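You operate a simulated robot arm through the tools that you are given. There is no shell and no other tool. Be economical: measure what you need, move in short steps, check, and stop when the job is done.

You are at the controls of a simulated two-armed robot. One attempt, no reset.

TASK
Pick up the paper cone from the top of the board stand with one hand, pass it to the other hand and put it on the top of the packing table. Set down upright: paper cone.

The check looks at the end state, three seconds after you hand in, the way a careful person would. Anything else that was tipped, shoved, dropped, spilled or broken makes it a failure.

THE ROBOT
Two 7-joint arms with two-finger grippers on one trunk, on a base that drives. Base frame: it is fixed to the floor where the robot stands at the start and does not move with it; the origin is under the middle of the robot, x ahead of it, y to its left, z up; the surface under the hand at the start is at about z = 740. Lengths are in mm, angles in degrees, forces in N, time in s.
The left shoulder is at the start at [25, 216, 1080], the right one opposite. With the tool pointing down near the work surface each hand reaches from about 160 to 760 mm from the robot's upright axis, wherever it stands, measured 20 degrees to its own side. Places, roughly: top of the packing table [2200, 0, 800]. Payload 2.2 kg a hand.
Tool frame (each hand has its own): the origin (TCP) lies between the finger pads and is the grasp point; the fingertips stand 19 mm ahead of it; z points along the fingers, y is the line along which they close. The gripper opens to 116 mm. The gripper's body begins 70 mm behind the TCP.
Orientation is that of the tool frame in the base frame, as a unit quaternion [w, x, y, z]. With the fingers straight down and closing along the base's y, the tool's x points along the base's -x, its y along +y and its z along -z.

THE INTERFACE
- The arms move only by the tool nudge_tool. It takes "left_plan", "right_plan" or both (then of equal length, played together; a hand with none holds still); each is a list of rows, each a list of 3 entries, a list of its own where there are three numbers: the shift along the tool's x, y, z in units of 250 mm (1.0 is 250 mm), then the turn, a rotation vector about the tool's x, y, z in units of 120 degrees (1.0 is 120 degrees), then the finger opening in mm, from 0 to 116. In form: [[[dx, dy, dz], [ax, ay, az], claw], ...]. A call has 1 to 8 rows; each row is the pose to reach, as a shift and turn from the pose commanded when the call began, along the tool's axes at that moment. A call with a number of a shift or a turn outside -1 to 1 is refused whole. Rows are played at 5 a second. More than 50 mm and 8.6 degrees between two rows, or a gripper value outside its range, and nothing of the call is played. Where a pose cannot be reached the arm comes as near as it can. A force on the tool above 40 N (or 10 N above the force at the start of the call, whichever is more), or a blocked arm, ends the call early, and 0.2 s more pass. Each finger halts on what it meets, pressing with about 26 N; the grip force reading is that of the motor and also rises with nothing between the fingers. The clock runs only during rows and for 0.2 s after the last one: add rows that repeat a pose to give the fingers time. The reply holds the time, the measured pose of the TCP, the force on the tool along the base axes, the opening and the grip force, in the units named above and with some noise, with the torque about the TCP (base axes, N m) and any sound that the robot's microphone picked up.
- Cameras (640 x 400 px; columns grow to the right, rows downward): "scene" is now at [130.9, 9.4, 1249]; the picture's right is [0.08, -1.00, 0.00], its down [-0.58, -0.05, -0.81] and it looks along [0.81, 0.07, -0.58] (base axes); focal length 253 px, centre (320, 200). "left" rides on the left gripper at [69, 15, -96] in its tool frame; the picture's right is [-0.21, 0.98, 0.00], its down [-0.76, -0.17, -0.63] and it looks along [-0.62, -0.14, 0.77] (tool axes); focal length 251 px, centre (320, 200). "right" rides on the right gripper at [69, -15, -96] in its tool frame; the picture's right is [0.22, 0.98, 0.00], its down [-0.76, 0.17, -0.63] and it looks along [-0.62, 0.14, 0.77] (tool axes); focal length 251 px, centre (320, 200). There is no depth. A picture from a camera that has moved, and an enlarged one, comes with that camera's place and axes in the base frame and with its lens.
- get_image(camera): a new picture of that camera. No time passes.
- raise_lower(by): slides the trunk up (or, below 0, down) by that many mm; the arms and the scene camera ride with it, the base frame stays. It gives what a move gives, with no picture.
- drive_base(legs): drives the robot by 1 to 6 legs, each [ahead, left, turn to the left] in mm, mm and degrees, along the robot's own axes; the way and the turn of a leg run together, so that a leg with both is an arc; at most 1500 mm and 180 degrees a leg. The arms and the cameras ride along, it lands a little off, and it stops where it bumps. It gives what a move gives.
- aim_head(pan, tilt): turns the head with the scene camera to pan (to the left, within 80 degrees either way) and tilt (down, from -29 to 69), counted from straight ahead of the robot. It gives what a move gives.
- zoom(camera, box): a new picture of the part [left, top, right, bottom] of that camera's present view, enlarged. No time passes.
- job_done(): hands the job in; it is judged then, once.

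Work in short steps. Places have to be worked out from the pictures, the camera data and where the tool is seen: move nearer, look again, correct. Check each grasp and each placing, and mend what went wrong. You have 120 turns and 88 pictures in all, those below and enlarged ones among them. Open the grippers and draw the arms clear of the work before you hand the job in, unless the task says otherwise; then end with one line.

The tools are called after "Emit:" by a JSON object that holds its "method" and its "body". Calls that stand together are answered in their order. nudge_tool: Moves the arms, as the interface text tells. Its arguments: {"type":"object","properties":{"left_plan":{"type":"array"},"right_plan":{"type":"array"}},"required":[]} The other tools are called the same way: raise_lower (by) slides the trunk up or down; drive_base (legs) drives the base; aim_head (pan, tilt) turns the head that bears the scene camera; get_image (camera) takes a picture; zoom (camera, box) takes an enlarged picture of a part of a camera's view; job_done () hands the job in.

At the start:

```text
t: 0.0
left_eef_pos: [517.2, 288.4, 1001.2]
left_ee_rot: [-0.001, 0.0, 1.0, 0.0]
left_ft_force: [0.4, 0.0, 0.5]
left_torque: [0.0, 0.01, 0.02]
left_opening: 116.0
left_finger_force: 0.1
right_eef_pos: [532.4, -120.9, 1019.1]
right_ee_rot: [-0.001, 0.0, 1.0, 0.0]
right_ft_force: [0.0, 0.1, -0.2]
right_torque: [-0.01, 0.01, 0.0]
right_opening: 115.8
right_finger_force: 0.1
trunk travel left (down, up): [-225.0, 265.0]
robot x, y, heading: [0.1, -2.4, -0.4]
head pan, tilt: [4.8, 35.4]
```

scene: 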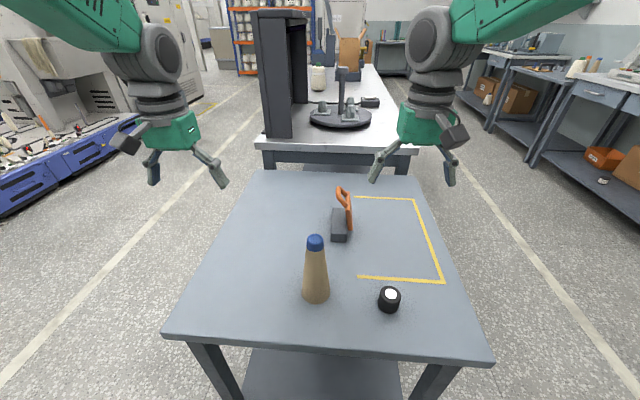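
right: 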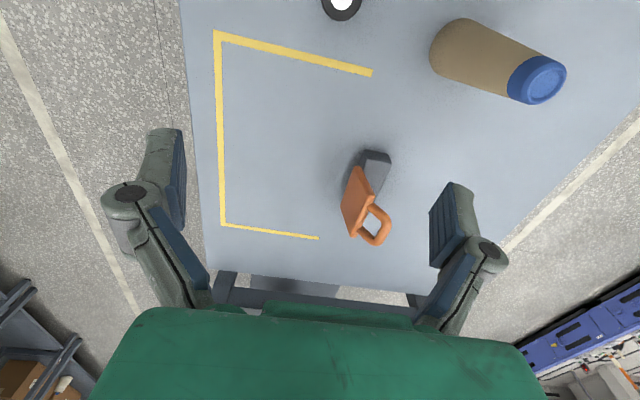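
left: 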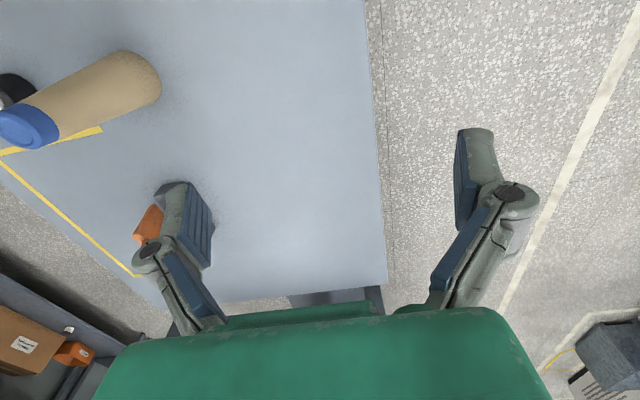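

I see the cone (tan with a blue tip) standing on the near table, at about (479, 49), some 165 mm tall. I'll take a closer look at the far table and at the cone before moving.

Emit:
{"method": "zoom", "body": {"camera": "scene", "box": [220, 0, 460, 150]}}

Emit:
{"method": "zoom", "body": {"camera": "scene", "box": [240, 170, 432, 320]}}

```text
2.67 times, centred on (340, 75) of scene
camera zoom: at [130.9, 9.4, 1249.0], right [0.08, -1.0, 0.0], down [-0.58, -0.05, -0.81], along [0.81, 0.07, -0.58], focal length 676 px, centre (267, 533)
```

zoom: 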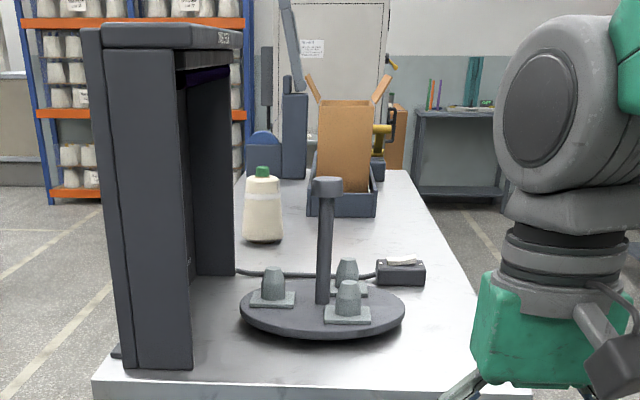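

```text
2.67 times, centred on (336, 245) of scene
camera zoom: at [130.9, 9.4, 1249.0], right [0.08, -1.0, 0.0], down [-0.58, -0.05, -0.81], along [0.81, 0.07, -0.58], focal length 676 px, centre (277, 80)
```

zoom: 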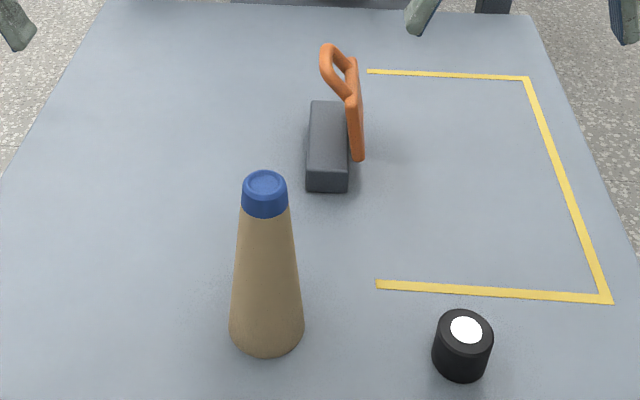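

The packing table runs along x beyond the near table. Its right side around (2200, -150) is free. First I move the open right hand above the cone and look down to refine its position.

Emit:
{"method": "nudge_tool", "body": {"right_plan": [[[0.05, 0.17, 0], [0, 0, 0], 116], [[0.1, 0.34, 0], [0, 0, 0], 116], [[0.16, 0.51, 0], [0, 0, 0], 116], [[0.21, 0.68, 0], [0, 0, 0], 116], [[0.21, 0.68, 0], [0, 0, 0], 116]]}}

Emit:
{"method": "get_image", "body": {"camera": "right"}}

Emit:
{"method": "get_image", "body": {"camera": "scene"}}

```text
t: 1.2
left_eef_pos: [513.5, 286.2, 1003.3]
left_ee_rot: [0.001, 0.0, 1.0, 0.0]
left_ft_force: [0.8, -0.8, -0.3]
left_torque: [0.02, 0.01, 0.0]
left_opening: 115.9
left_finger_force: 0.1
right_eef_pos: [487.8, 33.5, 1034.4]
right_ee_rot: [0.001, 0.019, 1.0, 0.023]
right_ft_force: [0.0, 0.1, 1.1]
right_torque: [-0.01, 0.07, 0.0]
right_opening: 116.2
right_finger_force: 0.1
trunk travel left (down, up): [-225.0, 265.0]
robot x, y, heading: [1.1, 0.6, 0.3]
head pan, tilt: [4.8, 35.4]
```

```text
82 pictures are left
camera right: at [418.6, 17.5, 1130.7], right [-0.18, 0.98, 0.05], down [0.76, 0.11, 0.64], along [0.62, 0.15, -0.77], focal length 251 px, centre (320, 200)
```

right: 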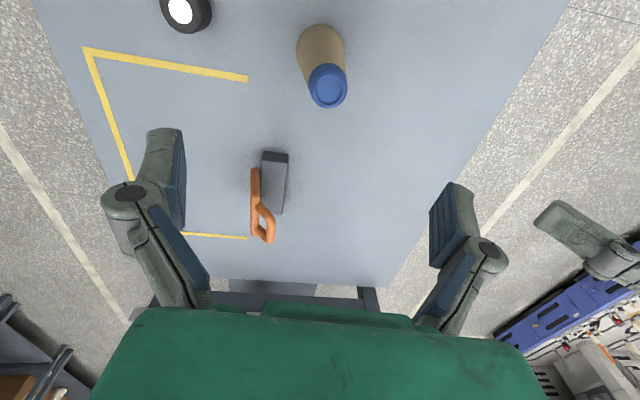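

```text
81 pictures are left
camera scene: at [130.7, 8.6, 1249.0], right [0.08, -1.0, 0.0], down [-0.58, -0.05, -0.81], along [0.81, 0.07, -0.58], focal length 253 px, centre (320, 200)
```

scene: 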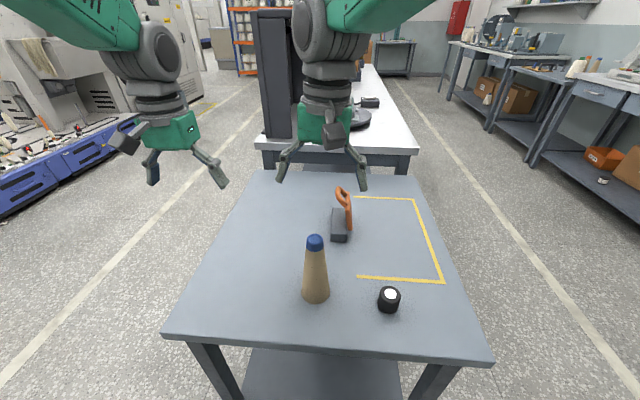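

The two views triangulate the cone axis to about (479, 47), with its top at about z=900. The right hand hasn't quite reached its target, so I hold to let it settle.

Emit:
{"method": "nudge_tool", "body": {"right_plan": [[[0, 0, 0], [0, 0, 0], 116], [[0, 0, 0], [0, 0, 0], 116]]}}

```text
t: 1.8
left_eef_pos: [514.5, 288.5, 1002.7]
left_ee_rot: [0.002, 0.001, 1.0, -0.002]
left_ft_force: [-0.4, 0.6, -0.2]
left_torque: [-0.01, -0.02, -0.03]
left_opening: 116.0
left_finger_force: 0.1
right_eef_pos: [486.3, 37.9, 1036.2]
right_ee_rot: [0.003, 0.017, 1.0, 0.022]
right_ft_force: [-1.4, -0.2, 0.5]
right_torque: [-0.01, 0.0, 0.03]
right_opening: 115.9
right_finger_force: 0.1
trunk travel left (down, up): [-225.0, 265.0]
robot x, y, heading: [0.2, 0.5, -0.0]
head pan, tilt: [4.8, 35.4]
```

The right arm can't quite reach that pose so near its midline. I'll drive the base 130 mm to the left to bring the cone into the right hand's comfortable zone.

Emit:
{"method": "drive_base", "body": {"legs": [[0, 130, 0]]}}

```text
t: 3.1
left_eef_pos: [514.1, 387.8, 1011.3]
left_ee_rot: [0.002, 0.001, 1.0, 0.013]
left_ft_force: [0.2, -1.9, -0.1]
left_torque: [0.18, 0.04, -0.01]
left_opening: 115.7
left_finger_force: 0.0
right_eef_pos: [486.9, 138.9, 1044.2]
right_ee_rot: [0.007, 0.013, 0.999, 0.041]
right_ft_force: [-1.2, -2.1, 1.4]
right_torque: [0.18, -0.03, -0.01]
right_opening: 116.1
right_finger_force: 0.0
trunk travel left (down, up): [-225.0, 265.0]
robot x, y, heading: [1.0, 122.5, 0.2]
head pan, tilt: [4.8, 35.4]
```

The base moved 122 mm. Next I shift the right hand back over the cone (y≈47) and check where it lands.

Emit:
{"method": "nudge_tool", "body": {"right_plan": [[[0, -0.17, 0], [0, 0, 0], 116], [[0, -0.34, 0], [0, 0, 0], 116], [[0, -0.5, 0], [0, 0, 0], 116], [[0, -0.5, 0], [0, 0, 0], 116], [[0, -0.5, 0], [0, 0, 0], 116]]}}

```text
t: 4.5
left_eef_pos: [506.6, 410.4, 1009.3]
left_ee_rot: [0.005, -0.001, 1.0, 0.005]
left_ft_force: [0.0, -1.8, -0.8]
left_torque: [0.09, -0.01, 0.01]
left_opening: 115.9
left_finger_force: 0.1
right_eef_pos: [474.5, 38.8, 1040.3]
right_ee_rot: [0.01, 0.013, 0.999, 0.032]
right_ft_force: [-1.2, -1.2, 0.0]
right_torque: [0.06, -0.04, 0.0]
right_opening: 116.0
right_finger_force: 0.0
trunk travel left (down, up): [-225.0, 265.0]
robot x, y, heading: [4.6, 130.7, 0.4]
head pan, tilt: [4.8, 35.4]
stopped in row 5 (right hand): the arm was blocked; the commanded pose is now the measured one
```

The arm stopped high at z=1040, perhaps against a joint limit. I'll descend part way, staying clear above the cone tip, to see if the reach is better lower down.

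Emit:
{"method": "nudge_tool", "body": {"right_plan": [[[0, 0.02, 0.1], [0, 0, 0], 116], [[-0.01, 0.03, 0.2], [0, 0, 0], 116], [[-0.02, 0.03, 0.28], [0, 0, 0], 116], [[-0.02, 0.03, 0.28], [0, 0, 0], 116]]}}

Emit:
{"method": "get_image", "body": {"camera": "scene"}}

Emit:
{"method": "get_image", "body": {"camera": "right"}}

```text
t: 5.7
left_eef_pos: [504.3, 415.5, 1009.5]
left_ee_rot: [0.007, 0.0, 1.0, 0.0]
left_ft_force: [0.0, 0.9, -0.4]
left_torque: [-0.08, -0.01, -0.01]
left_opening: 116.0
left_finger_force: 0.0
right_eef_pos: [477.6, 54.4, 973.6]
right_ee_rot: [0.014, 0.013, 0.999, 0.028]
right_ft_force: [-0.3, -0.3, 0.1]
right_torque: [-0.04, -0.01, -0.02]
right_opening: 115.9
right_finger_force: 0.0
trunk travel left (down, up): [-225.0, 265.0]
robot x, y, heading: [-4.4, 130.1, -0.2]
head pan, tilt: [4.8, 35.4]
stopped in row 4 (right hand): the arm was blocked; the commanded pose is now the measured one
```

```text
80 pictures are left
camera scene: at [130.4, 128.9, 1249.2], right [0.08, -1.0, -0.01], down [-0.58, -0.04, -0.81], along [0.81, 0.07, -0.58], focal length 253 px, centre (320, 200)
```

scene: 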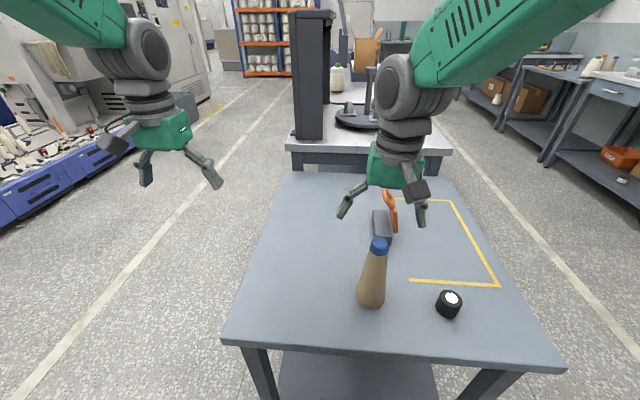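

```text
79 pictures are left
camera right: at [406.4, 35.8, 1067.9], right [-0.19, 0.98, 0.05], down [0.74, 0.11, 0.66], along [0.64, 0.16, -0.75], focal length 251 px, centre (320, 200)
```

right: 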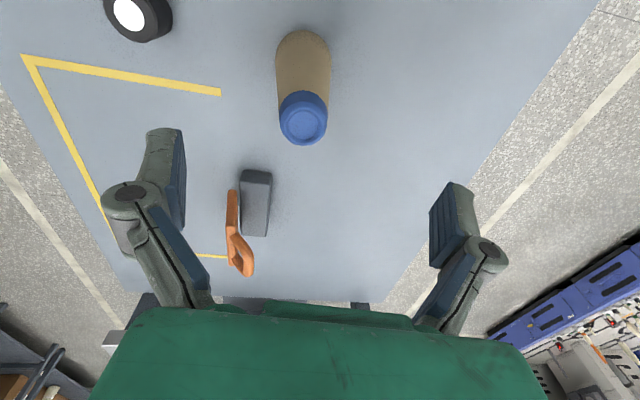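

The views agree that the tip is at (480, 46, 900). Next I straighten the slight tilt, centre over the cone and go down to TCP z≈857 with the fingers open.

Emit:
{"method": "nudge_tool", "body": {"right_plan": [[[0, -0.03, 0.04], [0.013, 0.006, 0], 116], [[0.004, -0.05, 0.08], [0.027, 0.013, 0], 116], [[0.004, -0.055, 0.2], [0.027, 0.013, 0], 116], [[0.004, -0.058, 0.3], [0.027, 0.013, 0], 116]]}}

Emit:
{"method": "get_image", "body": {"camera": "right"}}

```text
t: 6.7
left_eef_pos: [505.9, 431.2, 1005.1]
left_ee_rot: [0.006, -0.002, 1.0, -0.007]
left_ft_force: [0.6, -0.4, 0.5]
left_torque: [-0.03, 0.0, -0.01]
left_opening: 116.1
left_finger_force: 0.0
right_eef_pos: [479.1, 59.8, 898.2]
right_ee_rot: [-0.002, 0.013, 1.0, -0.006]
right_ft_force: [-0.5, 0.2, 0.0]
right_torque: [-0.01, -0.04, -0.05]
right_opening: 116.0
right_finger_force: 0.1
trunk travel left (down, up): [-225.0, 265.0]
robot x, y, heading: [1.8, 130.0, 0.3]
head pan, tilt: [4.8, 35.4]
```

```text
78 pictures are left
camera right: at [410.8, 47.0, 995.0], right [-0.19, 0.98, -0.01], down [0.76, 0.16, 0.63], along [0.62, 0.11, -0.78], focal length 251 px, centre (320, 200)
```

right: 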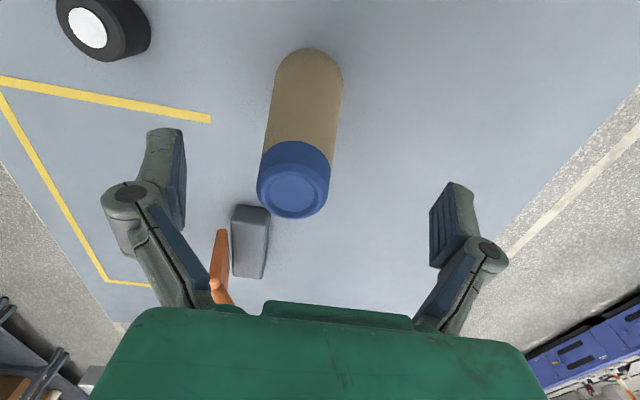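

The tip sits at about (483, 47), so the hand is about 13 mm too far left. I correct that, go down the last 41 mm and look.

Emit:
{"method": "nudge_tool", "body": {"right_plan": [[[-0.007, -0.03, 0], [0, 0, 0], 116], [[-0.013, -0.055, 0.03], [0, 0, 0], 116], [[-0.013, -0.055, 0.1], [0, 0, 0], 116], [[-0.013, -0.055, 0.164], [0, 0, 0], 116], [[-0.013, -0.055, 0.164], [0, 0, 0], 116]]}}

Emit:
{"method": "get_image", "body": {"camera": "right"}}

```text
t: 7.9
left_eef_pos: [506.2, 400.6, 1012.6]
left_ee_rot: [0.007, 0.001, 1.0, 0.006]
left_ft_force: [-0.3, -1.2, 0.6]
left_torque: [0.07, 0.01, 0.02]
left_opening: 116.0
left_finger_force: 0.0
right_eef_pos: [480.9, 16.1, 854.9]
right_ee_rot: [-0.002, 0.014, 1.0, 0.006]
right_ft_force: [0.7, -1.0, 0.4]
right_torque: [0.07, 0.0, -0.01]
right_opening: 116.0
right_finger_force: 0.0
trunk travel left (down, up): [-225.0, 265.0]
robot x, y, heading: [2.6, 124.0, 0.4]
head pan, tilt: [4.8, 35.4]
```

```text
77 pictures are left
camera right: at [411.9, 2.5, 952.1], right [-0.19, 0.98, 0.01], down [0.76, 0.14, 0.63], along [0.62, 0.13, -0.78], focal length 251 px, centre (320, 200)
```

right: 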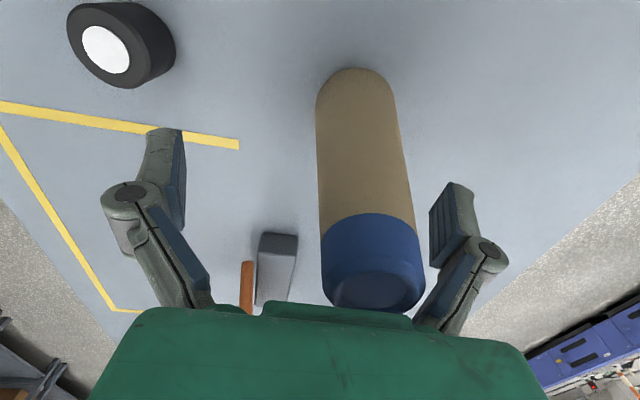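

The hand swayed sideways; the left hand shows the same sway, so it's the base that is rocking. I hold briefly to see where it settles.

Emit:
{"method": "nudge_tool", "body": {"right_plan": [[[0, 0, 0], [0, 0, 0], 116]]}}

```text
t: 8.3
left_eef_pos: [504.4, 424.6, 1006.1]
left_ee_rot: [0.006, 0.0, 1.0, -0.003]
left_ft_force: [0.3, 0.3, -0.5]
left_torque: [-0.09, -0.04, -0.03]
left_opening: 116.0
left_finger_force: 0.1
right_eef_pos: [480.3, 36.4, 856.1]
right_ee_rot: [-0.002, 0.012, 1.0, -0.003]
right_ft_force: [-0.6, 0.6, 0.7]
right_torque: [-0.07, -0.01, 0.0]
right_opening: 115.7
right_finger_force: 0.1
trunk travel left (down, up): [-225.0, 265.0]
robot x, y, heading: [0.3, 128.3, 0.4]
head pan, tilt: [4.8, 35.4]
```

It's rocking back. I keep holding so it damps out.

Emit:
{"method": "nudge_tool", "body": {"right_plan": [[[0, 0, 0], [0, 0, 0], 116], [[0, 0, 0], [0, 0, 0], 116], [[0, 0, 0], [0, 0, 0], 116], [[0, 0, 0], [0, 0, 0], 116], [[0, 0, 0], [0, 0, 0], 116]]}}

Emit:
{"method": "nudge_tool", "body": {"right_plan": [[[0, 0, 0], [0, 0, 0], 116], [[0, 0, 0], [0, 0, 0], 116]]}}

```text
t: 9.5
left_eef_pos: [505.3, 410.0, 1009.0]
left_ee_rot: [0.006, 0.0, 1.0, 0.002]
left_ft_force: [1.2, 0.3, 0.2]
left_torque: [-0.01, 0.01, 0.01]
left_opening: 115.7
left_finger_force: 0.0
right_eef_pos: [480.9, 25.2, 854.2]
right_ee_rot: [-0.002, 0.013, 1.0, 0.002]
right_ft_force: [0.7, 0.5, 0.1]
right_torque: [-0.01, 0.03, 0.0]
right_opening: 116.0
right_finger_force: 0.0
trunk travel left (down, up): [-225.0, 265.0]
robot x, y, heading: [2.1, 126.2, 0.1]
head pan, tilt: [4.8, 35.4]
```

```text
t: 10.1
left_eef_pos: [505.2, 424.3, 1006.2]
left_ee_rot: [0.006, 0.0, 1.0, -0.003]
left_ft_force: [0.3, 0.4, 0.2]
left_torque: [-0.09, -0.05, -0.05]
left_opening: 116.0
left_finger_force: 0.0
right_eef_pos: [480.7, 37.5, 855.8]
right_ee_rot: [-0.002, 0.013, 1.0, -0.004]
right_ft_force: [-0.7, 0.4, 0.7]
right_torque: [-0.05, 0.03, 0.01]
right_opening: 115.9
right_finger_force: 0.1
trunk travel left (down, up): [-225.0, 265.0]
robot x, y, heading: [2.0, 126.8, 0.4]
head pan, tilt: [4.8, 35.4]
```

The sway is decaying about a mean of y≈31. I shift slowly by +15 mm in y and hold to settle.

Emit:
{"method": "nudge_tool", "body": {"right_plan": [[[0, 0.015, 0], [0, 0, 0], 116], [[0, 0.03, 0], [0, 0, 0], 116], [[0, 0.045, 0], [0, 0, 0], 116], [[0, 0.06, 0], [0, 0, 0], 116], [[0, 0.06, 0], [0, 0, 0], 116], [[0, 0.06, 0], [0, 0, 0], 116], [[0, 0.06, 0], [0, 0, 0], 116], [[0, 0.06, 0], [0, 0, 0], 116]]}}

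Emit:
{"method": "nudge_tool", "body": {"right_plan": [[[0, 0, 0], [0, 0, 0], 116], [[0, 0, 0], [0, 0, 0], 116], [[0, 0, 0], [0, 0, 0], 116], [[0, 0, 0], [0, 0, 0], 116]]}}

Emit:
{"method": "get_image", "body": {"camera": "right"}}

```text
t: 11.9
left_eef_pos: [504.9, 417.2, 1006.8]
left_ee_rot: [0.007, -0.001, 1.0, -0.001]
left_ft_force: [-0.5, -0.1, -0.9]
left_torque: [0.0, -0.02, -0.01]
left_opening: 115.8
left_finger_force: 0.0
right_eef_pos: [481.3, 47.3, 856.4]
right_ee_rot: [-0.002, 0.013, 1.0, -0.002]
right_ft_force: [-0.4, 0.9, 0.3]
right_torque: [0.0, -0.03, -0.02]
right_opening: 116.0
right_finger_force: 0.1
trunk travel left (down, up): [-225.0, 265.0]
robot x, y, heading: [0.4, 128.6, 0.1]
head pan, tilt: [4.8, 35.4]
```

```text
t: 12.9
left_eef_pos: [505.4, 412.7, 1010.3]
left_ee_rot: [0.005, 0.0, 1.0, 0.001]
left_ft_force: [-0.1, 0.5, -0.4]
left_torque: [0.01, -0.01, 0.01]
left_opening: 116.0
left_finger_force: 0.1
right_eef_pos: [482.6, 42.1, 856.1]
right_ee_rot: [-0.002, 0.012, 1.0, 0.001]
right_ft_force: [0.0, -0.2, 0.2]
right_torque: [-0.02, -0.01, -0.01]
right_opening: 116.1
right_finger_force: 0.0
trunk travel left (down, up): [-225.0, 265.0]
robot x, y, heading: [4.2, 125.9, 0.2]
head pan, tilt: [4.8, 35.4]
```

```text
76 pictures are left
camera right: at [414.3, 29.6, 953.3], right [-0.19, 0.98, 0.0], down [0.76, 0.15, 0.63], along [0.62, 0.12, -0.78], focal length 251 px, centre (320, 200)
```

right: 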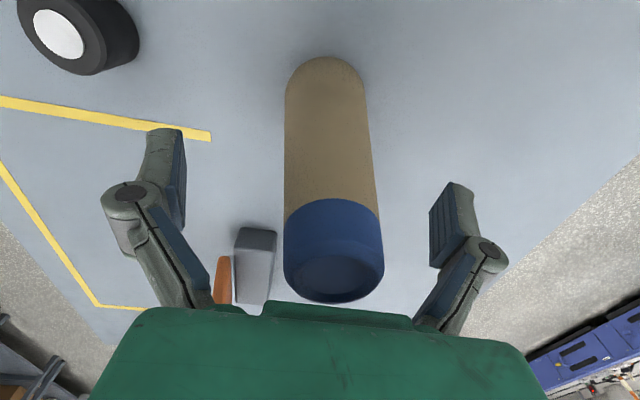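

The cone is centred to within about 6 mm. I shift +5 mm and close in stages.

Emit:
{"method": "nudge_tool", "body": {"right_plan": [[[0, 0.01, 0], [0, 0, 0], 100], [[0, 0.02, 0], [0, 0, 0], 80], [[0, 0.02, 0], [0, 0, 0], 64], [[0, 0.02, 0], [0, 0, 0], 56], [[0, 0.02, 0], [0, 0, 0], 56]]}}

Emit:
{"method": "get_image", "body": {"camera": "right"}}

```text
t: 14.1
left_eef_pos: [505.2, 413.4, 1008.9]
left_ee_rot: [0.006, 0.0, 1.0, 0.0]
left_ft_force: [0.7, -0.6, 0.0]
left_torque: [-0.02, 0.01, 0.01]
left_opening: 116.2
left_finger_force: 0.1
right_eef_pos: [482.5, 48.1, 855.9]
right_ee_rot: [-0.003, 0.014, 1.0, 0.0]
right_ft_force: [-0.4, 0.1, 0.1]
right_torque: [0.02, 0.02, -0.01]
right_opening: 56.2
right_finger_force: 0.2
trunk travel left (down, up): [-225.0, 265.0]
robot x, y, heading: [0.4, 126.1, -0.2]
head pan, tilt: [4.8, 35.4]
```

```text
75 pictures are left
camera right: at [413.9, 34.9, 953.8], right [-0.19, 0.98, 0.0], down [0.76, 0.14, 0.63], along [0.62, 0.12, -0.78], focal length 251 px, centre (320, 200)
```

right: 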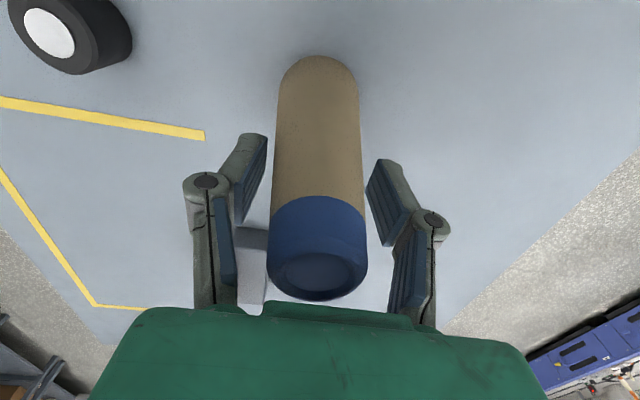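

Both pads straddle the cone evenly. I close on it.

Emit:
{"method": "nudge_tool", "body": {"right_plan": [[[0, 0, 0], [0, 0, 0], 48], [[0, 0, 0], [0, 0, 0], 42], [[0, 0, 0], [0, 0, 0], 36], [[0, 0, 0], [0, 0, 0], 20], [[0, 0, 0], [0, 0, 0], 0], [[0, 0, 0], [0, 0, 0], 0]]}}

Emit:
{"method": "get_image", "body": {"camera": "right"}}

```text
t: 15.5
left_eef_pos: [506.4, 414.3, 1007.6]
left_ee_rot: [0.006, -0.001, 1.0, 0.0]
left_ft_force: [-0.1, 0.4, 0.0]
left_torque: [0.04, -0.01, -0.01]
left_opening: 115.8
left_finger_force: 0.0
right_eef_pos: [482.3, 48.9, 857.0]
right_ee_rot: [-0.001, 0.013, 1.0, 0.0]
right_ft_force: [-0.3, 0.6, 0.2]
right_torque: [0.06, 0.02, -0.04]
right_opening: 44.6
right_finger_force: 25.8
trunk travel left (down, up): [-225.0, 265.0]
robot x, y, heading: [1.2, 124.7, 0.2]
head pan, tilt: [4.8, 35.4]
```

```text
74 pictures are left
camera right: at [413.8, 35.6, 953.8], right [-0.19, 0.98, 0.0], down [0.76, 0.15, 0.63], along [0.62, 0.12, -0.78], focal length 251 px, centre (320, 200)
```

right: 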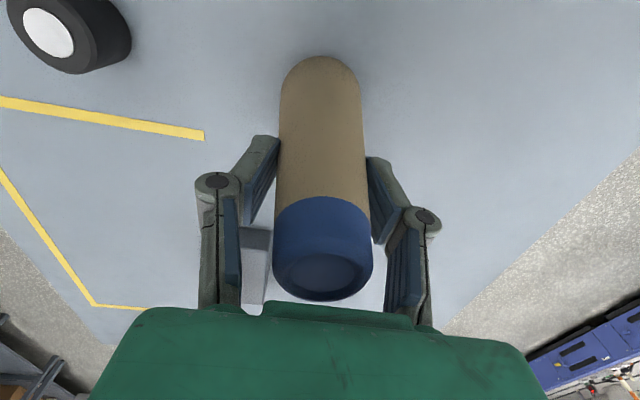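

Gripped at 44.6 mm with 26 N. I lift slowly by 120 mm.

Emit:
{"method": "nudge_tool", "body": {"right_plan": [[[0, 0, -0.03], [0, 0, 0], 0], [[0, 0, -0.09], [0, 0, 0], 0], [[0, 0, -0.17], [0, 0, 0], 0], [[0, 0, -0.25], [0, 0, 0], 0], [[0, 0, -0.33], [0, 0, 0], 0], [[0, 0, -0.41], [0, 0, 0], 0], [[0, 0, -0.48], [0, 0, 0], 0], [[0, 0, -0.48], [0, 0, 0], 0]]}}

Emit:
{"method": "get_image", "body": {"camera": "scene"}}

```text
t: 17.3
left_eef_pos: [506.6, 413.7, 1008.3]
left_ee_rot: [0.006, 0.0, 1.0, -0.001]
left_ft_force: [-0.3, -0.3, 0.1]
left_torque: [0.01, 0.02, -0.01]
left_opening: 116.2
left_finger_force: 0.1
right_eef_pos: [482.9, 46.9, 976.2]
right_ee_rot: [-0.002, 0.012, 1.0, 0.0]
right_ft_force: [0.1, -0.8, 0.0]
right_torque: [0.01, -0.02, -0.01]
right_opening: 44.3
right_finger_force: 26.2
trunk travel left (down, up): [-225.0, 265.0]
robot x, y, heading: [-2.9, 127.9, -0.0]
head pan, tilt: [4.8, 35.4]
```

```text
73 pictures are left
camera scene: at [131.3, 136.9, 1249.0], right [0.09, -1.0, 0.0], down [-0.58, -0.05, -0.81], along [0.81, 0.07, -0.58], focal length 253 px, centre (320, 200)
```

scene: 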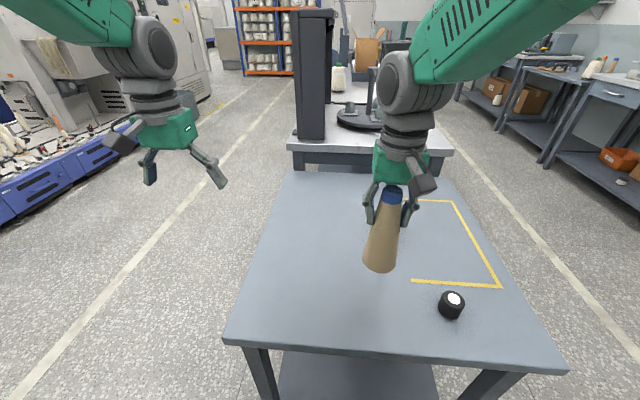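

The cone is lifted cleanly. I carry it forward and left to about (560, 70) while turning the left hand to point ahead, right and 45° down for the hand-over, still well apart.

Emit:
{"method": "nudge_tool", "body": {"right_plan": [[[-0.038, 0.011, 0], [0, 0, 0], 0], [[-0.077, 0.023, 0], [0, 0, 0], 0], [[-0.115, 0.034, 0], [0, 0, 0], 0], [[-0.154, 0.046, 0], [0, 0, 0], 0], [[-0.192, 0.057, 0], [0, 0, 0], 0], [[-0.231, 0.069, 0], [0, 0, 0], 0], [[-0.27, 0.08, 0], [0, 0, 0], 0], [[-0.308, 0.092, 0], [0, 0, 0], 0]], "left_plan": [[[0.03, -0.082, 0.029], [0.012, -0.046, 0.03], 116], [[0.06, -0.164, 0.058], [0.025, -0.092, 0.059], 116], [[0.09, -0.246, 0.087], [0.037, -0.137, 0.089], 116], [[0.12, -0.328, 0.116], [0.049, -0.183, 0.118], 116], [[0.15, -0.41, 0.145], [0.061, -0.229, 0.148], 116], [[0.18, -0.492, 0.174], [0.074, -0.275, 0.178], 116], [[0.21, -0.574, 0.203], [0.086, -0.32, 0.207], 116], [[0.24, -0.656, 0.232], [0.098, -0.366, 0.237], 116]]}}

Emit:
{"method": "nudge_tool", "body": {"left_plan": [[[0, 0, 0], [0, 0, 0], 116], [[0, 0, 0], [0, 0, 0], 116], [[0, 0, 0], [0, 0, 0], 116]]}}

Emit:
{"method": "get_image", "body": {"camera": "left"}}

Emit:
{"method": "get_image", "body": {"camera": "scene"}}

```text
t: 19.1
left_eef_pos: [446.9, 250.0, 950.0]
left_ee_rot: [0.375, 0.241, 0.89, -0.097]
left_ft_force: [-0.6, 0.3, 0.1]
left_torque: [-0.02, 0.01, 0.0]
left_opening: 115.7
left_finger_force: 0.0
right_eef_pos: [560.3, 68.9, 975.2]
right_ee_rot: [-0.003, 0.014, 1.0, 0.0]
right_ft_force: [0.5, 0.3, -0.6]
right_torque: [-0.01, 0.04, -0.02]
right_opening: 44.3
right_finger_force: 26.0
trunk travel left (down, up): [-225.0, 265.0]
robot x, y, heading: [-1.8, 127.7, 0.2]
head pan, tilt: [4.8, 35.4]
```

```text
t: 19.9
left_eef_pos: [446.6, 250.3, 950.5]
left_ee_rot: [0.375, 0.24, 0.89, -0.097]
left_ft_force: [0.2, -0.9, 0.1]
left_torque: [0.0, 0.01, -0.01]
left_opening: 115.7
left_finger_force: 0.1
right_eef_pos: [559.7, 68.6, 977.2]
right_ee_rot: [-0.003, 0.013, 1.0, 0.0]
right_ft_force: [0.5, -0.7, -0.1]
right_torque: [0.0, -0.01, 0.0]
right_opening: 44.2
right_finger_force: 26.2
trunk travel left (down, up): [-225.0, 265.0]
robot x, y, heading: [0.3, 126.2, 0.2]
head pan, tilt: [4.8, 35.4]
```

```text
72 pictures are left
camera left: at [352.9, 322.6, 968.8], right [0.62, 0.77, 0.16], down [-0.02, -0.19, 0.98], along [0.79, -0.61, -0.1], focal length 251 px, centre (320, 200)
```

left: 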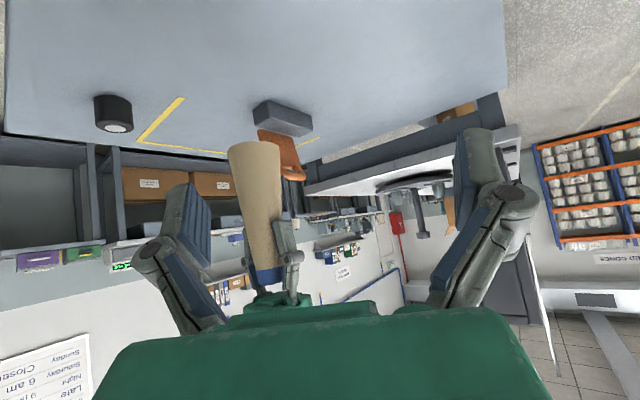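

```text
71 pictures are left
camera scene: at [130.9, 136.5, 1249.1], right [0.09, -1.0, 0.0], down [-0.58, -0.05, -0.81], along [0.81, 0.07, -0.58], focal length 253 px, centre (320, 200)
```

scene: 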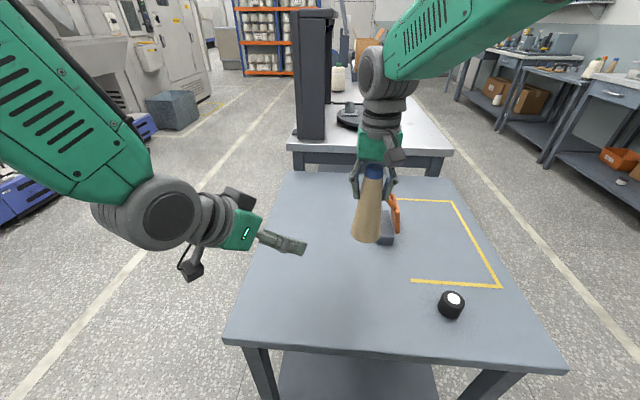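

Left orientation reached exactly. I bring the left hand to a stand-off 130 mm behind and left of the cone, at the height of its lower body (z≈905).

Emit:
{"method": "nudge_tool", "body": {"left_plan": [[[-0.009, -0.1, 0.073], [0, 0, 0], 116], [[-0.018, -0.2, 0.146], [0, 0, 0], 116], [[-0.028, -0.3, 0.218], [0, 0, 0], 116], [[-0.037, -0.406, 0.291], [0, 0, 0], 116], [[-0.037, -0.406, 0.291], [0, 0, 0], 116]]}}

Emit:
{"method": "get_image", "body": {"camera": "left"}}

Emit:
{"method": "get_image", "body": {"camera": "scene"}}

```text
t: 21.1
left_eef_pos: [447.4, 133.0, 905.4]
left_ee_rot: [0.376, 0.238, 0.89, -0.098]
left_ft_force: [0.4, 0.5, -0.9]
left_torque: [0.0, 0.0, 0.01]
left_opening: 115.9
left_finger_force: 0.1
right_eef_pos: [559.5, 67.5, 973.4]
right_ee_rot: [-0.003, 0.013, 1.0, 0.001]
right_ft_force: [0.0, -0.3, -0.3]
right_torque: [0.0, 0.02, -0.01]
right_opening: 44.3
right_finger_force: 26.2
trunk travel left (down, up): [-225.0, 265.0]
robot x, y, heading: [-0.6, 125.3, 0.0]
head pan, tilt: [4.8, 35.4]
```

```text
70 pictures are left
camera left: at [352.7, 205.7, 924.0], right [0.62, 0.77, 0.16], down [-0.02, -0.19, 0.98], along [0.79, -0.61, -0.1], focal length 251 px, centre (320, 200)
```

left: 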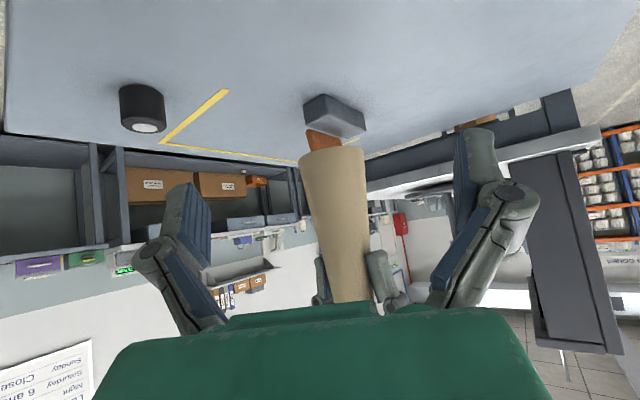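

```text
69 pictures are left
camera scene: at [131.0, 135.3, 1249.1], right [0.09, -1.0, 0.0], down [-0.58, -0.05, -0.81], along [0.81, 0.07, -0.58], focal length 253 px, centre (320, 200)
```

scene: 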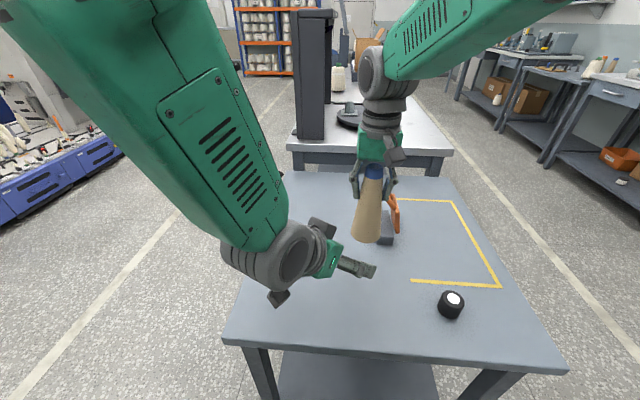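

The cone is centred between the left fingers within a few mm. I advance horizontally 100 mm of the 129 mm, then check.

Emit:
{"method": "nudge_tool", "body": {"left_plan": [[[-0.07, 0.002, 0.071], [0, 0, 0], 116], [[-0.14, 0.003, 0.143], [0, 0, 0], 116], [[-0.21, 0.005, 0.215], [0, 0, 0], 116], [[-0.28, 0.006, 0.286], [0, 0, 0], 116], [[-0.28, 0.006, 0.286], [0, 0, 0], 116]]}}

Emit:
{"method": "get_image", "body": {"camera": "left"}}

Emit:
{"method": "zoom", "body": {"camera": "scene", "box": [270, 100, 462, 280]}}

```text
t: 22.5
left_eef_pos: [549.4, 98.3, 945.3]
left_ee_rot: [0.398, 0.205, 0.886, -0.118]
left_ft_force: [-0.8, -0.3, -0.2]
left_torque: [0.01, 0.02, -0.02]
left_opening: 116.0
left_finger_force: 0.0
right_eef_pos: [556.1, 67.0, 977.0]
right_ee_rot: [0.0, 0.013, 1.0, 0.001]
right_ft_force: [-0.5, 0.2, -1.2]
right_torque: [0.0, -0.01, 0.0]
right_opening: 44.4
right_finger_force: 26.0
trunk travel left (down, up): [-225.0, 265.0]
robot x, y, heading: [-0.0, 127.6, -0.2]
head pan, tilt: [4.8, 35.4]
stopped in row 5 (left hand): the arm was blocked; the commanded pose is now the measured one
```

```text
68 pictures are left
camera left: at [451.8, 166.6, 954.9], right [0.57, 0.81, 0.12], down [-0.04, -0.12, 0.99], along [0.82, -0.57, -0.03], focal length 251 px, centre (320, 200)
```

left: 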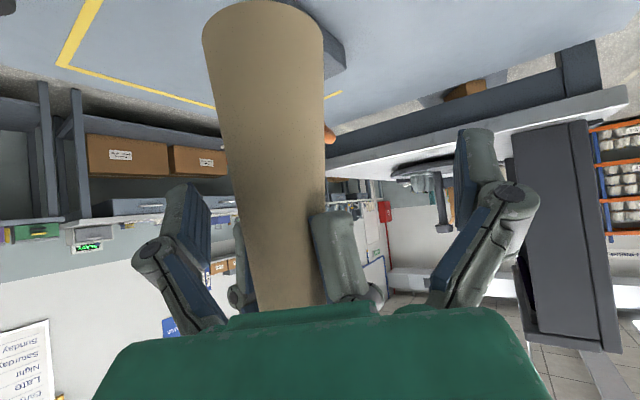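

```text
2.22 times, centred on (366, 190) of scene
camera zoom: at [131.2, 135.4, 1249.1], right [0.09, -1.0, 0.0], down [-0.58, -0.05, -0.81], along [0.81, 0.07, -0.58], focal length 563 px, centre (218, 222)
```

zoom: 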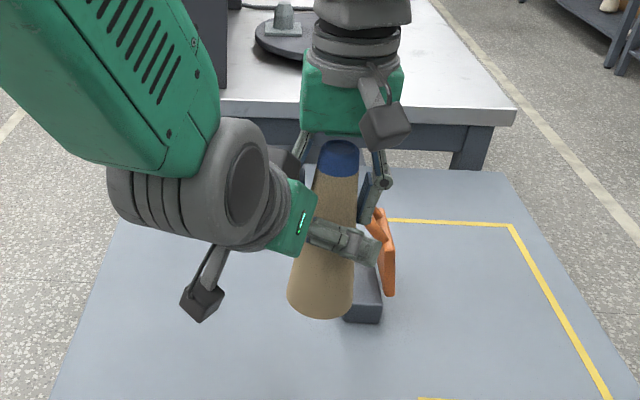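

The left arm was pushed up to z≈945 and stopped; nothing was touched (no force), so it's a reach limit across the midline. I retreat, then shift the right hand with the cone further to the left.

Emit:
{"method": "nudge_tool", "body": {"left_plan": [[[0.08, 0, -0.06], [0, 0, 0], 116], [[0.16, -0.003, -0.115], [0, 0, 0], 116], [[0.24, -0.005, -0.17], [0, 0, 0], 116], [[0.32, -0.007, -0.23], [0, 0, 0], 116], [[0.407, -0.009, -0.285], [0, 0, 0], 116], [[0.407, -0.009, -0.285], [0, 0, 0], 116]]}}

Emit:
{"method": "nudge_tool", "body": {"right_plan": [[[0, 0.04, 0], [0, 0, 0], 0], [[0, 0.08, 0], [0, 0, 0], 0], [[0, 0.12, 0], [0, 0, 0], 0], [[0, 0.16, 0], [0, 0, 0], 0], [[0, 0.2, 0], [0, 0, 0], 0], [[0, 0.2, 0], [0, 0, 0], 0], [[0, 0.2, 0], [0, 0, 0], 0]]}}

```text
t: 23.9
left_eef_pos: [439.7, 149.6, 913.2]
left_ee_rot: [0.398, 0.208, 0.886, -0.116]
left_ft_force: [-0.2, 0.1, -0.7]
left_torque: [-0.02, 0.01, -0.03]
left_opening: 116.1
left_finger_force: 0.1
right_eef_pos: [557.3, 69.1, 976.8]
right_ee_rot: [0.0, 0.014, 1.0, 0.001]
right_ft_force: [0.3, -0.1, -0.6]
right_torque: [-0.04, -0.01, -0.02]
right_opening: 43.8
right_finger_force: 25.8
trunk travel left (down, up): [-225.0, 265.0]
robot x, y, heading: [0.9, 123.9, -0.1]
head pan, tilt: [4.8, 35.4]
```

```text
t: 25.5
left_eef_pos: [440.9, 150.3, 913.7]
left_ee_rot: [0.397, 0.208, 0.886, -0.117]
left_ft_force: [0.9, 0.0, 0.1]
left_torque: [0.0, 0.04, -0.04]
left_opening: 115.8
left_finger_force: 0.0
right_eef_pos: [568.3, 104.3, 988.6]
right_ee_rot: [0.0, 0.03, 0.999, 0.02]
right_ft_force: [0.5, -0.7, 0.1]
right_torque: [0.02, 0.01, 0.0]
right_opening: 43.7
right_finger_force: 25.8
trunk travel left (down, up): [-225.0, 265.0]
robot x, y, heading: [3.9, 124.4, -0.1]
head pan, tilt: [4.8, 35.4]
```

The right hand can go no further left than about y=104 (cone axis near (568, 104)). I line up the left hand on it and approach partially.

Emit:
{"method": "nudge_tool", "body": {"left_plan": [[[0, 0.066, 0], [0, 0, 0], 116], [[-0.074, 0.066, 0.077], [0, 0, 0], 116], [[-0.148, 0.066, 0.155], [0, 0, 0], 116], [[-0.222, 0.066, 0.232], [0, 0, 0], 116], [[-0.222, 0.066, 0.232], [0, 0, 0], 116]]}}

Emit:
{"method": "get_image", "body": {"camera": "left"}}

```text
t: 26.7
left_eef_pos: [520.4, 124.8, 916.3]
left_ee_rot: [0.398, 0.208, 0.886, -0.116]
left_ft_force: [-0.5, 0.6, 0.0]
left_torque: [0.03, 0.02, 0.0]
left_opening: 116.0
left_finger_force: 0.1
right_eef_pos: [567.5, 103.1, 984.3]
right_ee_rot: [-0.003, 0.03, 0.999, 0.017]
right_ft_force: [-0.7, -0.3, -0.2]
right_torque: [-0.02, -0.01, 0.02]
right_opening: 44.1
right_finger_force: 26.3
trunk travel left (down, up): [-225.0, 265.0]
robot x, y, heading: [1.4, 132.0, 0.2]
head pan, tilt: [4.8, 35.4]
```

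```text
66 pictures are left
camera left: at [422.8, 194.2, 926.9], right [0.58, 0.81, 0.12], down [-0.04, -0.12, 0.99], along [0.81, -0.58, -0.04], focal length 251 px, centre (320, 200)
```

left: 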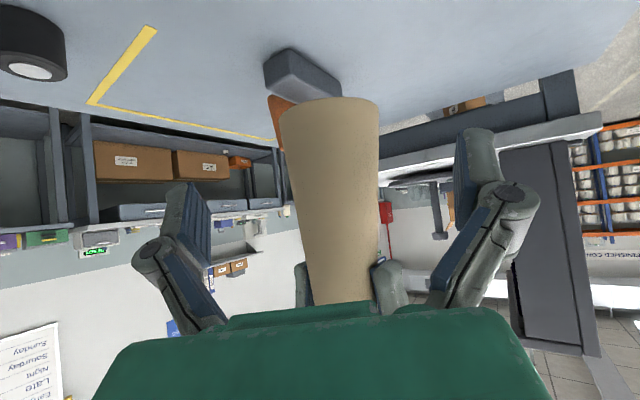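

The approach works here. The cone is almost centred; I advance the last 50 mm.

Emit:
{"method": "nudge_tool", "body": {"left_plan": [[[-0.029, 0.01, 0.042], [0, 0, 0], 116], [[-0.058, 0.02, 0.084], [0, 0, 0], 116], [[-0.087, 0.02, 0.126], [0, 0, 0], 116], [[-0.115, 0.02, 0.168], [0, 0, 0], 116], [[-0.115, 0.02, 0.168], [0, 0, 0], 116]]}}

Emit:
{"method": "get_image", "body": {"camera": "left"}}

Emit:
{"method": "zoom", "body": {"camera": "scene", "box": [250, 80, 442, 260]}}

```text
t: 27.9
left_eef_pos: [565.8, 106.7, 909.7]
left_ee_rot: [0.397, 0.207, 0.887, -0.115]
left_ft_force: [-0.6, -0.1, -0.1]
left_torque: [0.05, -0.01, 0.02]
left_opening: 115.9
left_finger_force: 0.0
right_eef_pos: [565.7, 104.3, 983.7]
right_ee_rot: [-0.004, 0.03, 0.999, 0.018]
right_ft_force: [-0.8, -0.2, -0.8]
right_torque: [-0.01, -0.01, 0.01]
right_opening: 43.7
right_finger_force: 26.0
trunk travel left (down, up): [-225.0, 265.0]
robot x, y, heading: [1.3, 124.9, -0.2]
head pan, tilt: [4.8, 35.4]
```

```text
65 pictures are left
camera left: at [468.6, 176.2, 920.6], right [0.58, 0.81, 0.12], down [-0.04, -0.12, 0.99], along [0.81, -0.58, -0.04], focal length 251 px, centre (320, 200)
```

left: 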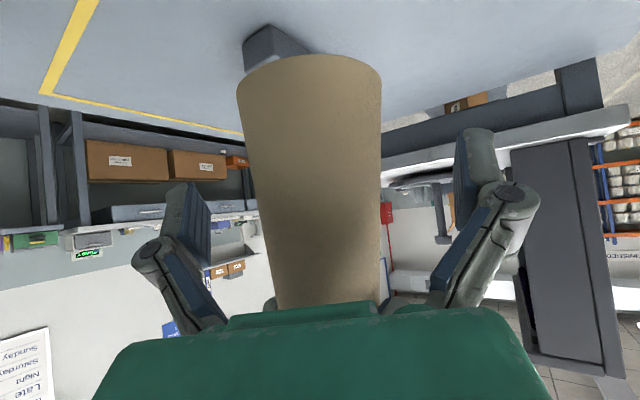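

```text
2.22 times, centred on (346, 170) of scene
camera zoom: at [131.5, 135.5, 1249.0], right [0.09, -1.0, 0.0], down [-0.58, -0.05, -0.81], along [0.81, 0.07, -0.58], focal length 563 px, centre (262, 267)
```

zoom: 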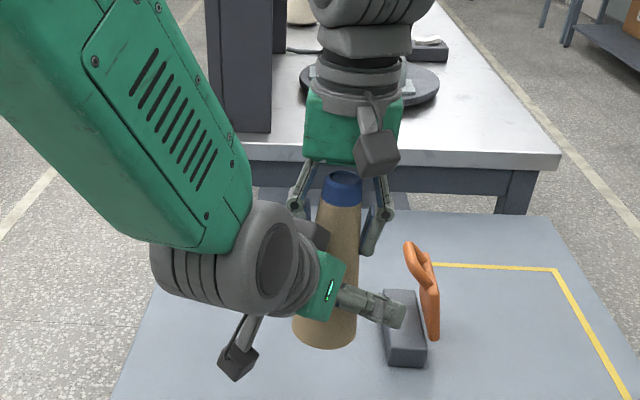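

The cone is between the left pads, centred. I close the left fingers in stages while the right holds.

Emit:
{"method": "nudge_tool", "body": {"left_plan": [[[0, 0, 0], [0, 0, 0], 95], [[0, 0, 0], [0, 0, 0], 80], [[0, 0, 0], [0, 0, 0], 70], [[0, 0, 0], [0, 0, 0], 62], [[0, 0, 0], [0, 0, 0], 52], [[0, 0, 0], [0, 0, 0], 30], [[0, 0, 0], [0, 0, 0], 0], [[0, 0, 0], [0, 0, 0], 0]]}}

Emit:
{"method": "get_image", "body": {"camera": "left"}}

```text
t: 29.7
left_eef_pos: [566.0, 107.4, 911.3]
left_ee_rot: [0.398, 0.208, 0.886, -0.116]
left_ft_force: [1.1, 4.0, 0.3]
left_torque: [-0.01, 0.03, 0.29]
left_opening: 57.9
left_finger_force: 25.6
right_eef_pos: [566.5, 104.5, 983.7]
right_ee_rot: [-0.002, 0.029, 0.999, 0.019]
right_ft_force: [-2.8, -4.3, 0.0]
right_torque: [-0.29, 0.12, -0.29]
right_opening: 43.6
right_finger_force: 25.9
trunk travel left (down, up): [-225.0, 265.0]
robot x, y, heading: [2.2, 129.1, 0.4]
head pan, tilt: [4.8, 35.4]
```

```text
63 pictures are left
camera left: at [468.8, 176.3, 920.5], right [0.58, 0.81, 0.12], down [-0.04, -0.12, 0.99], along [0.82, -0.58, -0.04], focal length 251 px, centre (320, 200)
```

left: 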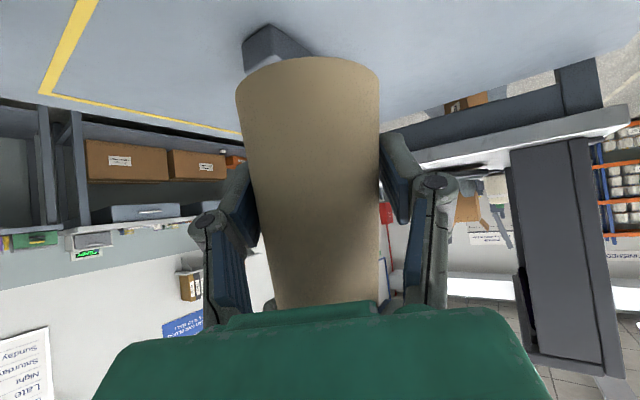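

The left holds at 57.9 mm with 26 N. I open the right hand partly and see whether the cone stays put.

Emit:
{"method": "nudge_tool", "body": {"right_plan": [[[0, 0, 0], [0, 0, 0], 50], [[0, 0, 0], [0, 0, 0], 60], [[0, 0, 0], [0, 0, 0], 80], [[0, 0, 0], [0, 0, 0], 90], [[0, 0, 0], [0, 0, 0], 90]], "left_plan": [[[0, 0, 0], [0, 0, 0], 0], [[0, 0, 0], [0, 0, 0], 0], [[0, 0, 0], [0, 0, 0], 0], [[0, 0, 0], [0, 0, 0], 0], [[0, 0, 0], [0, 0, 0], 0]]}}

Emit:
{"method": "get_image", "body": {"camera": "right"}}

```text
t: 30.9
left_eef_pos: [565.0, 106.4, 909.9]
left_ee_rot: [0.398, 0.208, 0.886, -0.116]
left_ft_force: [0.2, 0.2, 0.3]
left_torque: [0.01, 0.03, 0.01]
left_opening: 57.5
left_finger_force: 26.0
right_eef_pos: [567.3, 105.2, 983.7]
right_ee_rot: [-0.002, 0.03, 0.999, 0.019]
right_ft_force: [-0.4, -0.4, 1.3]
right_torque: [-0.03, 0.05, 0.04]
right_opening: 90.2
right_finger_force: 0.0
trunk travel left (down, up): [-225.0, 265.0]
robot x, y, heading: [-0.1, 126.0, -0.1]
head pan, tilt: [4.8, 35.4]
```

```text
62 pictures are left
camera right: at [498.5, 89.8, 1081.7], right [-0.16, 0.99, 0.04], down [0.77, 0.1, 0.63], along [0.62, 0.13, -0.77], focal length 251 px, centre (320, 200)
```

right: 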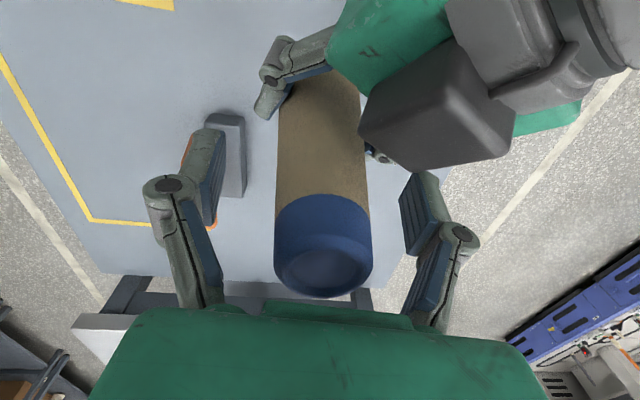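

The cone stays in the left hand. I raise the right hand straight up, easing it forward, until it's clear of the tip.

Emit:
{"method": "nudge_tool", "body": {"right_plan": [[[0, 0, -0.08], [0, 0, 0], 90], [[-0.03, 0, -0.16], [0, 0, 0], 90], [[-0.06, 0, -0.24], [0, 0, 0], 90], [[-0.1, 0, -0.32], [0, 0, 0], 90], [[-0.12, 0, -0.34], [0, 0, 0], 90]]}}

Emit:
{"method": "get_image", "body": {"camera": "right"}}

```text
t: 32.1
left_eef_pos: [567.0, 107.5, 907.6]
left_ee_rot: [0.396, 0.209, 0.886, -0.117]
left_ft_force: [0.0, -0.4, 0.5]
left_torque: [-0.05, 0.02, 0.01]
left_opening: 57.7
left_finger_force: 25.6
right_eef_pos: [594.8, 106.9, 1067.1]
right_ee_rot: [-0.002, 0.022, 1.0, 0.011]
right_ft_force: [0.9, 0.7, 0.9]
right_torque: [-0.02, 0.01, 0.0]
right_opening: 90.0
right_finger_force: 0.0
trunk travel left (down, up): [-225.0, 265.0]
robot x, y, heading: [0.8, 128.4, 0.1]
head pan, tilt: [4.8, 35.4]
```

```text
61 pictures are left
camera right: at [525.6, 94.0, 1164.8], right [-0.17, 0.98, 0.02], down [0.76, 0.12, 0.63], along [0.62, 0.13, -0.77], focal length 251 px, centre (320, 200)
```

right: 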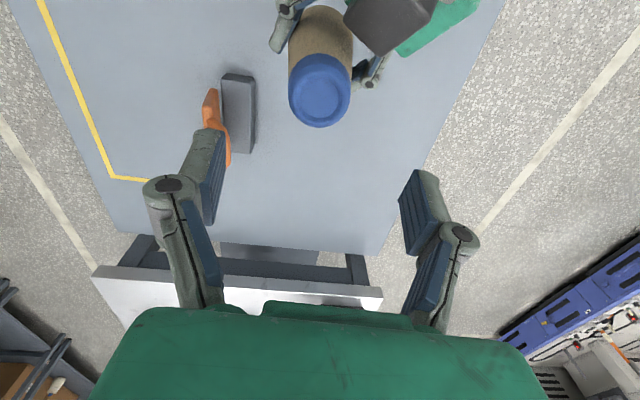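

The right hand is clear above the tip. I move it away to its own side.

Emit:
{"method": "nudge_tool", "body": {"right_plan": [[[0, -0.18, -0.03], [0, 0, 0], 90], [[0, -0.36, -0.04], [0, 0, 0], 90], [[0, -0.54, -0.04], [0, 0, 0], 90], [[0, -0.72, -0.04], [0, 0, 0], 90], [[0.18, -0.8, -0.04], [0, 0, 0], 90], [[0.36, -0.88, -0.04], [0, 0, 0], 60], [[0.5, -0.9, -0.04], [0, 0, 0], 30], [[0.6, -0.9, -0.04], [0, 0, 0], 30]]}}

Emit:
{"method": "raise_lower", "body": {"by": 120}}

Emit:
{"method": "get_image", "body": {"camera": "scene"}}

```text
t: 33.9
left_eef_pos: [564.4, 106.4, 909.9]
left_ee_rot: [0.398, 0.208, 0.886, -0.116]
left_ft_force: [0.3, 0.9, -0.4]
left_torque: [0.0, -0.01, -0.02]
left_opening: 57.4
left_finger_force: 25.6
right_eef_pos: [430.9, -105.0, 1072.9]
right_ee_rot: [0.0, 0.013, 1.0, 0.0]
right_ft_force: [0.2, -0.9, 0.1]
right_torque: [0.0, 0.02, 0.02]
right_opening: 29.9
right_finger_force: 0.0
trunk travel left (down, up): [-225.0, 265.0]
robot x, y, heading: [2.3, 126.3, 0.1]
head pan, tilt: [4.8, 35.4]
```

```text
t: 35.4
left_eef_pos: [565.3, 107.1, 1029.6]
left_ee_rot: [0.397, 0.209, 0.886, -0.117]
left_ft_force: [0.2, 0.1, -0.4]
left_torque: [-0.02, 0.0, 0.0]
left_opening: 57.5
left_finger_force: 26.1
right_eef_pos: [431.8, -104.1, 1191.6]
right_ee_rot: [-0.001, 0.014, 1.0, 0.001]
right_ft_force: [0.2, 0.6, 0.0]
right_torque: [-0.01, -0.01, 0.02]
right_opening: 30.1
right_finger_force: 0.1
trunk travel left (down, up): [-345.0, 145.0]
robot x, y, heading: [0.8, 123.0, -0.0]
head pan, tilt: [4.8, 35.4]
```

```text
60 pictures are left
camera scene: at [131.2, 133.9, 1369.0], right [0.09, -1.0, 0.0], down [-0.58, -0.05, -0.81], along [0.81, 0.07, -0.58], focal length 253 px, centre (320, 200)
```

scene: 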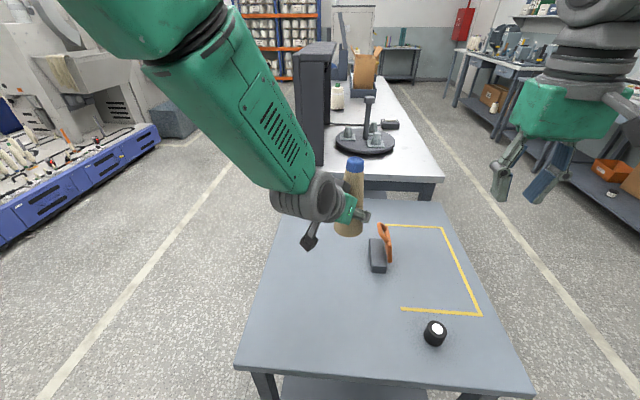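

The cone is held in the left hand, high above everything. The right aisle is wide (table edge at y≈-340, benches beyond y≈-2000), so I sidestep right and out of the near table's way, then check.

Emit:
{"method": "drive_base", "body": {"legs": [[0, -550, 0], [0, -550, 0]]}}

Emit:
{"method": "get_image", "body": {"camera": "scene"}}

```text
t: 41.3
left_eef_pos: [573.7, -971.4, 1032.6]
left_ee_rot: [0.4, 0.195, 0.887, -0.123]
left_ft_force: [0.2, 2.0, -0.2]
left_torque: [-0.04, 0.09, -0.1]
left_opening: 56.8
left_finger_force: 25.6
right_eef_pos: [437.4, -1186.5, 1194.8]
right_ee_rot: [0.0, 0.011, 1.0, -0.005]
right_ft_force: [-0.3, 0.2, -0.4]
right_torque: [-0.02, 0.01, -0.03]
right_opening: 29.9
right_finger_force: 0.0
trunk travel left (down, up): [-345.0, 145.0]
robot x, y, heading: [2.7, -968.9, 0.4]
head pan, tilt: [4.8, 35.4]
```

```text
59 pictures are left
camera scene: at [135.7, -937.7, 1368.8], right [0.09, -1.0, 0.02], down [-0.58, -0.07, -0.81], along [0.81, 0.06, -0.58], focal length 253 px, centre (320, 200)
```

scene: 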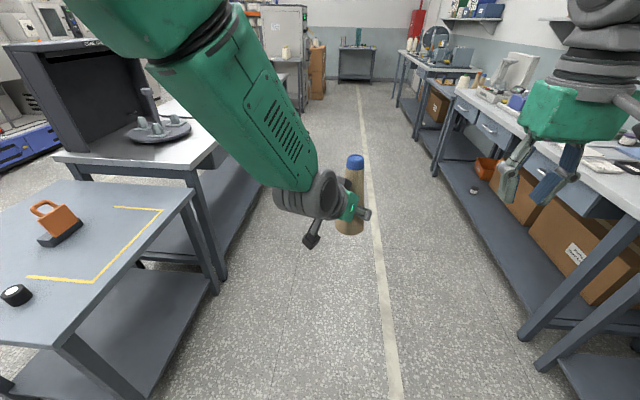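

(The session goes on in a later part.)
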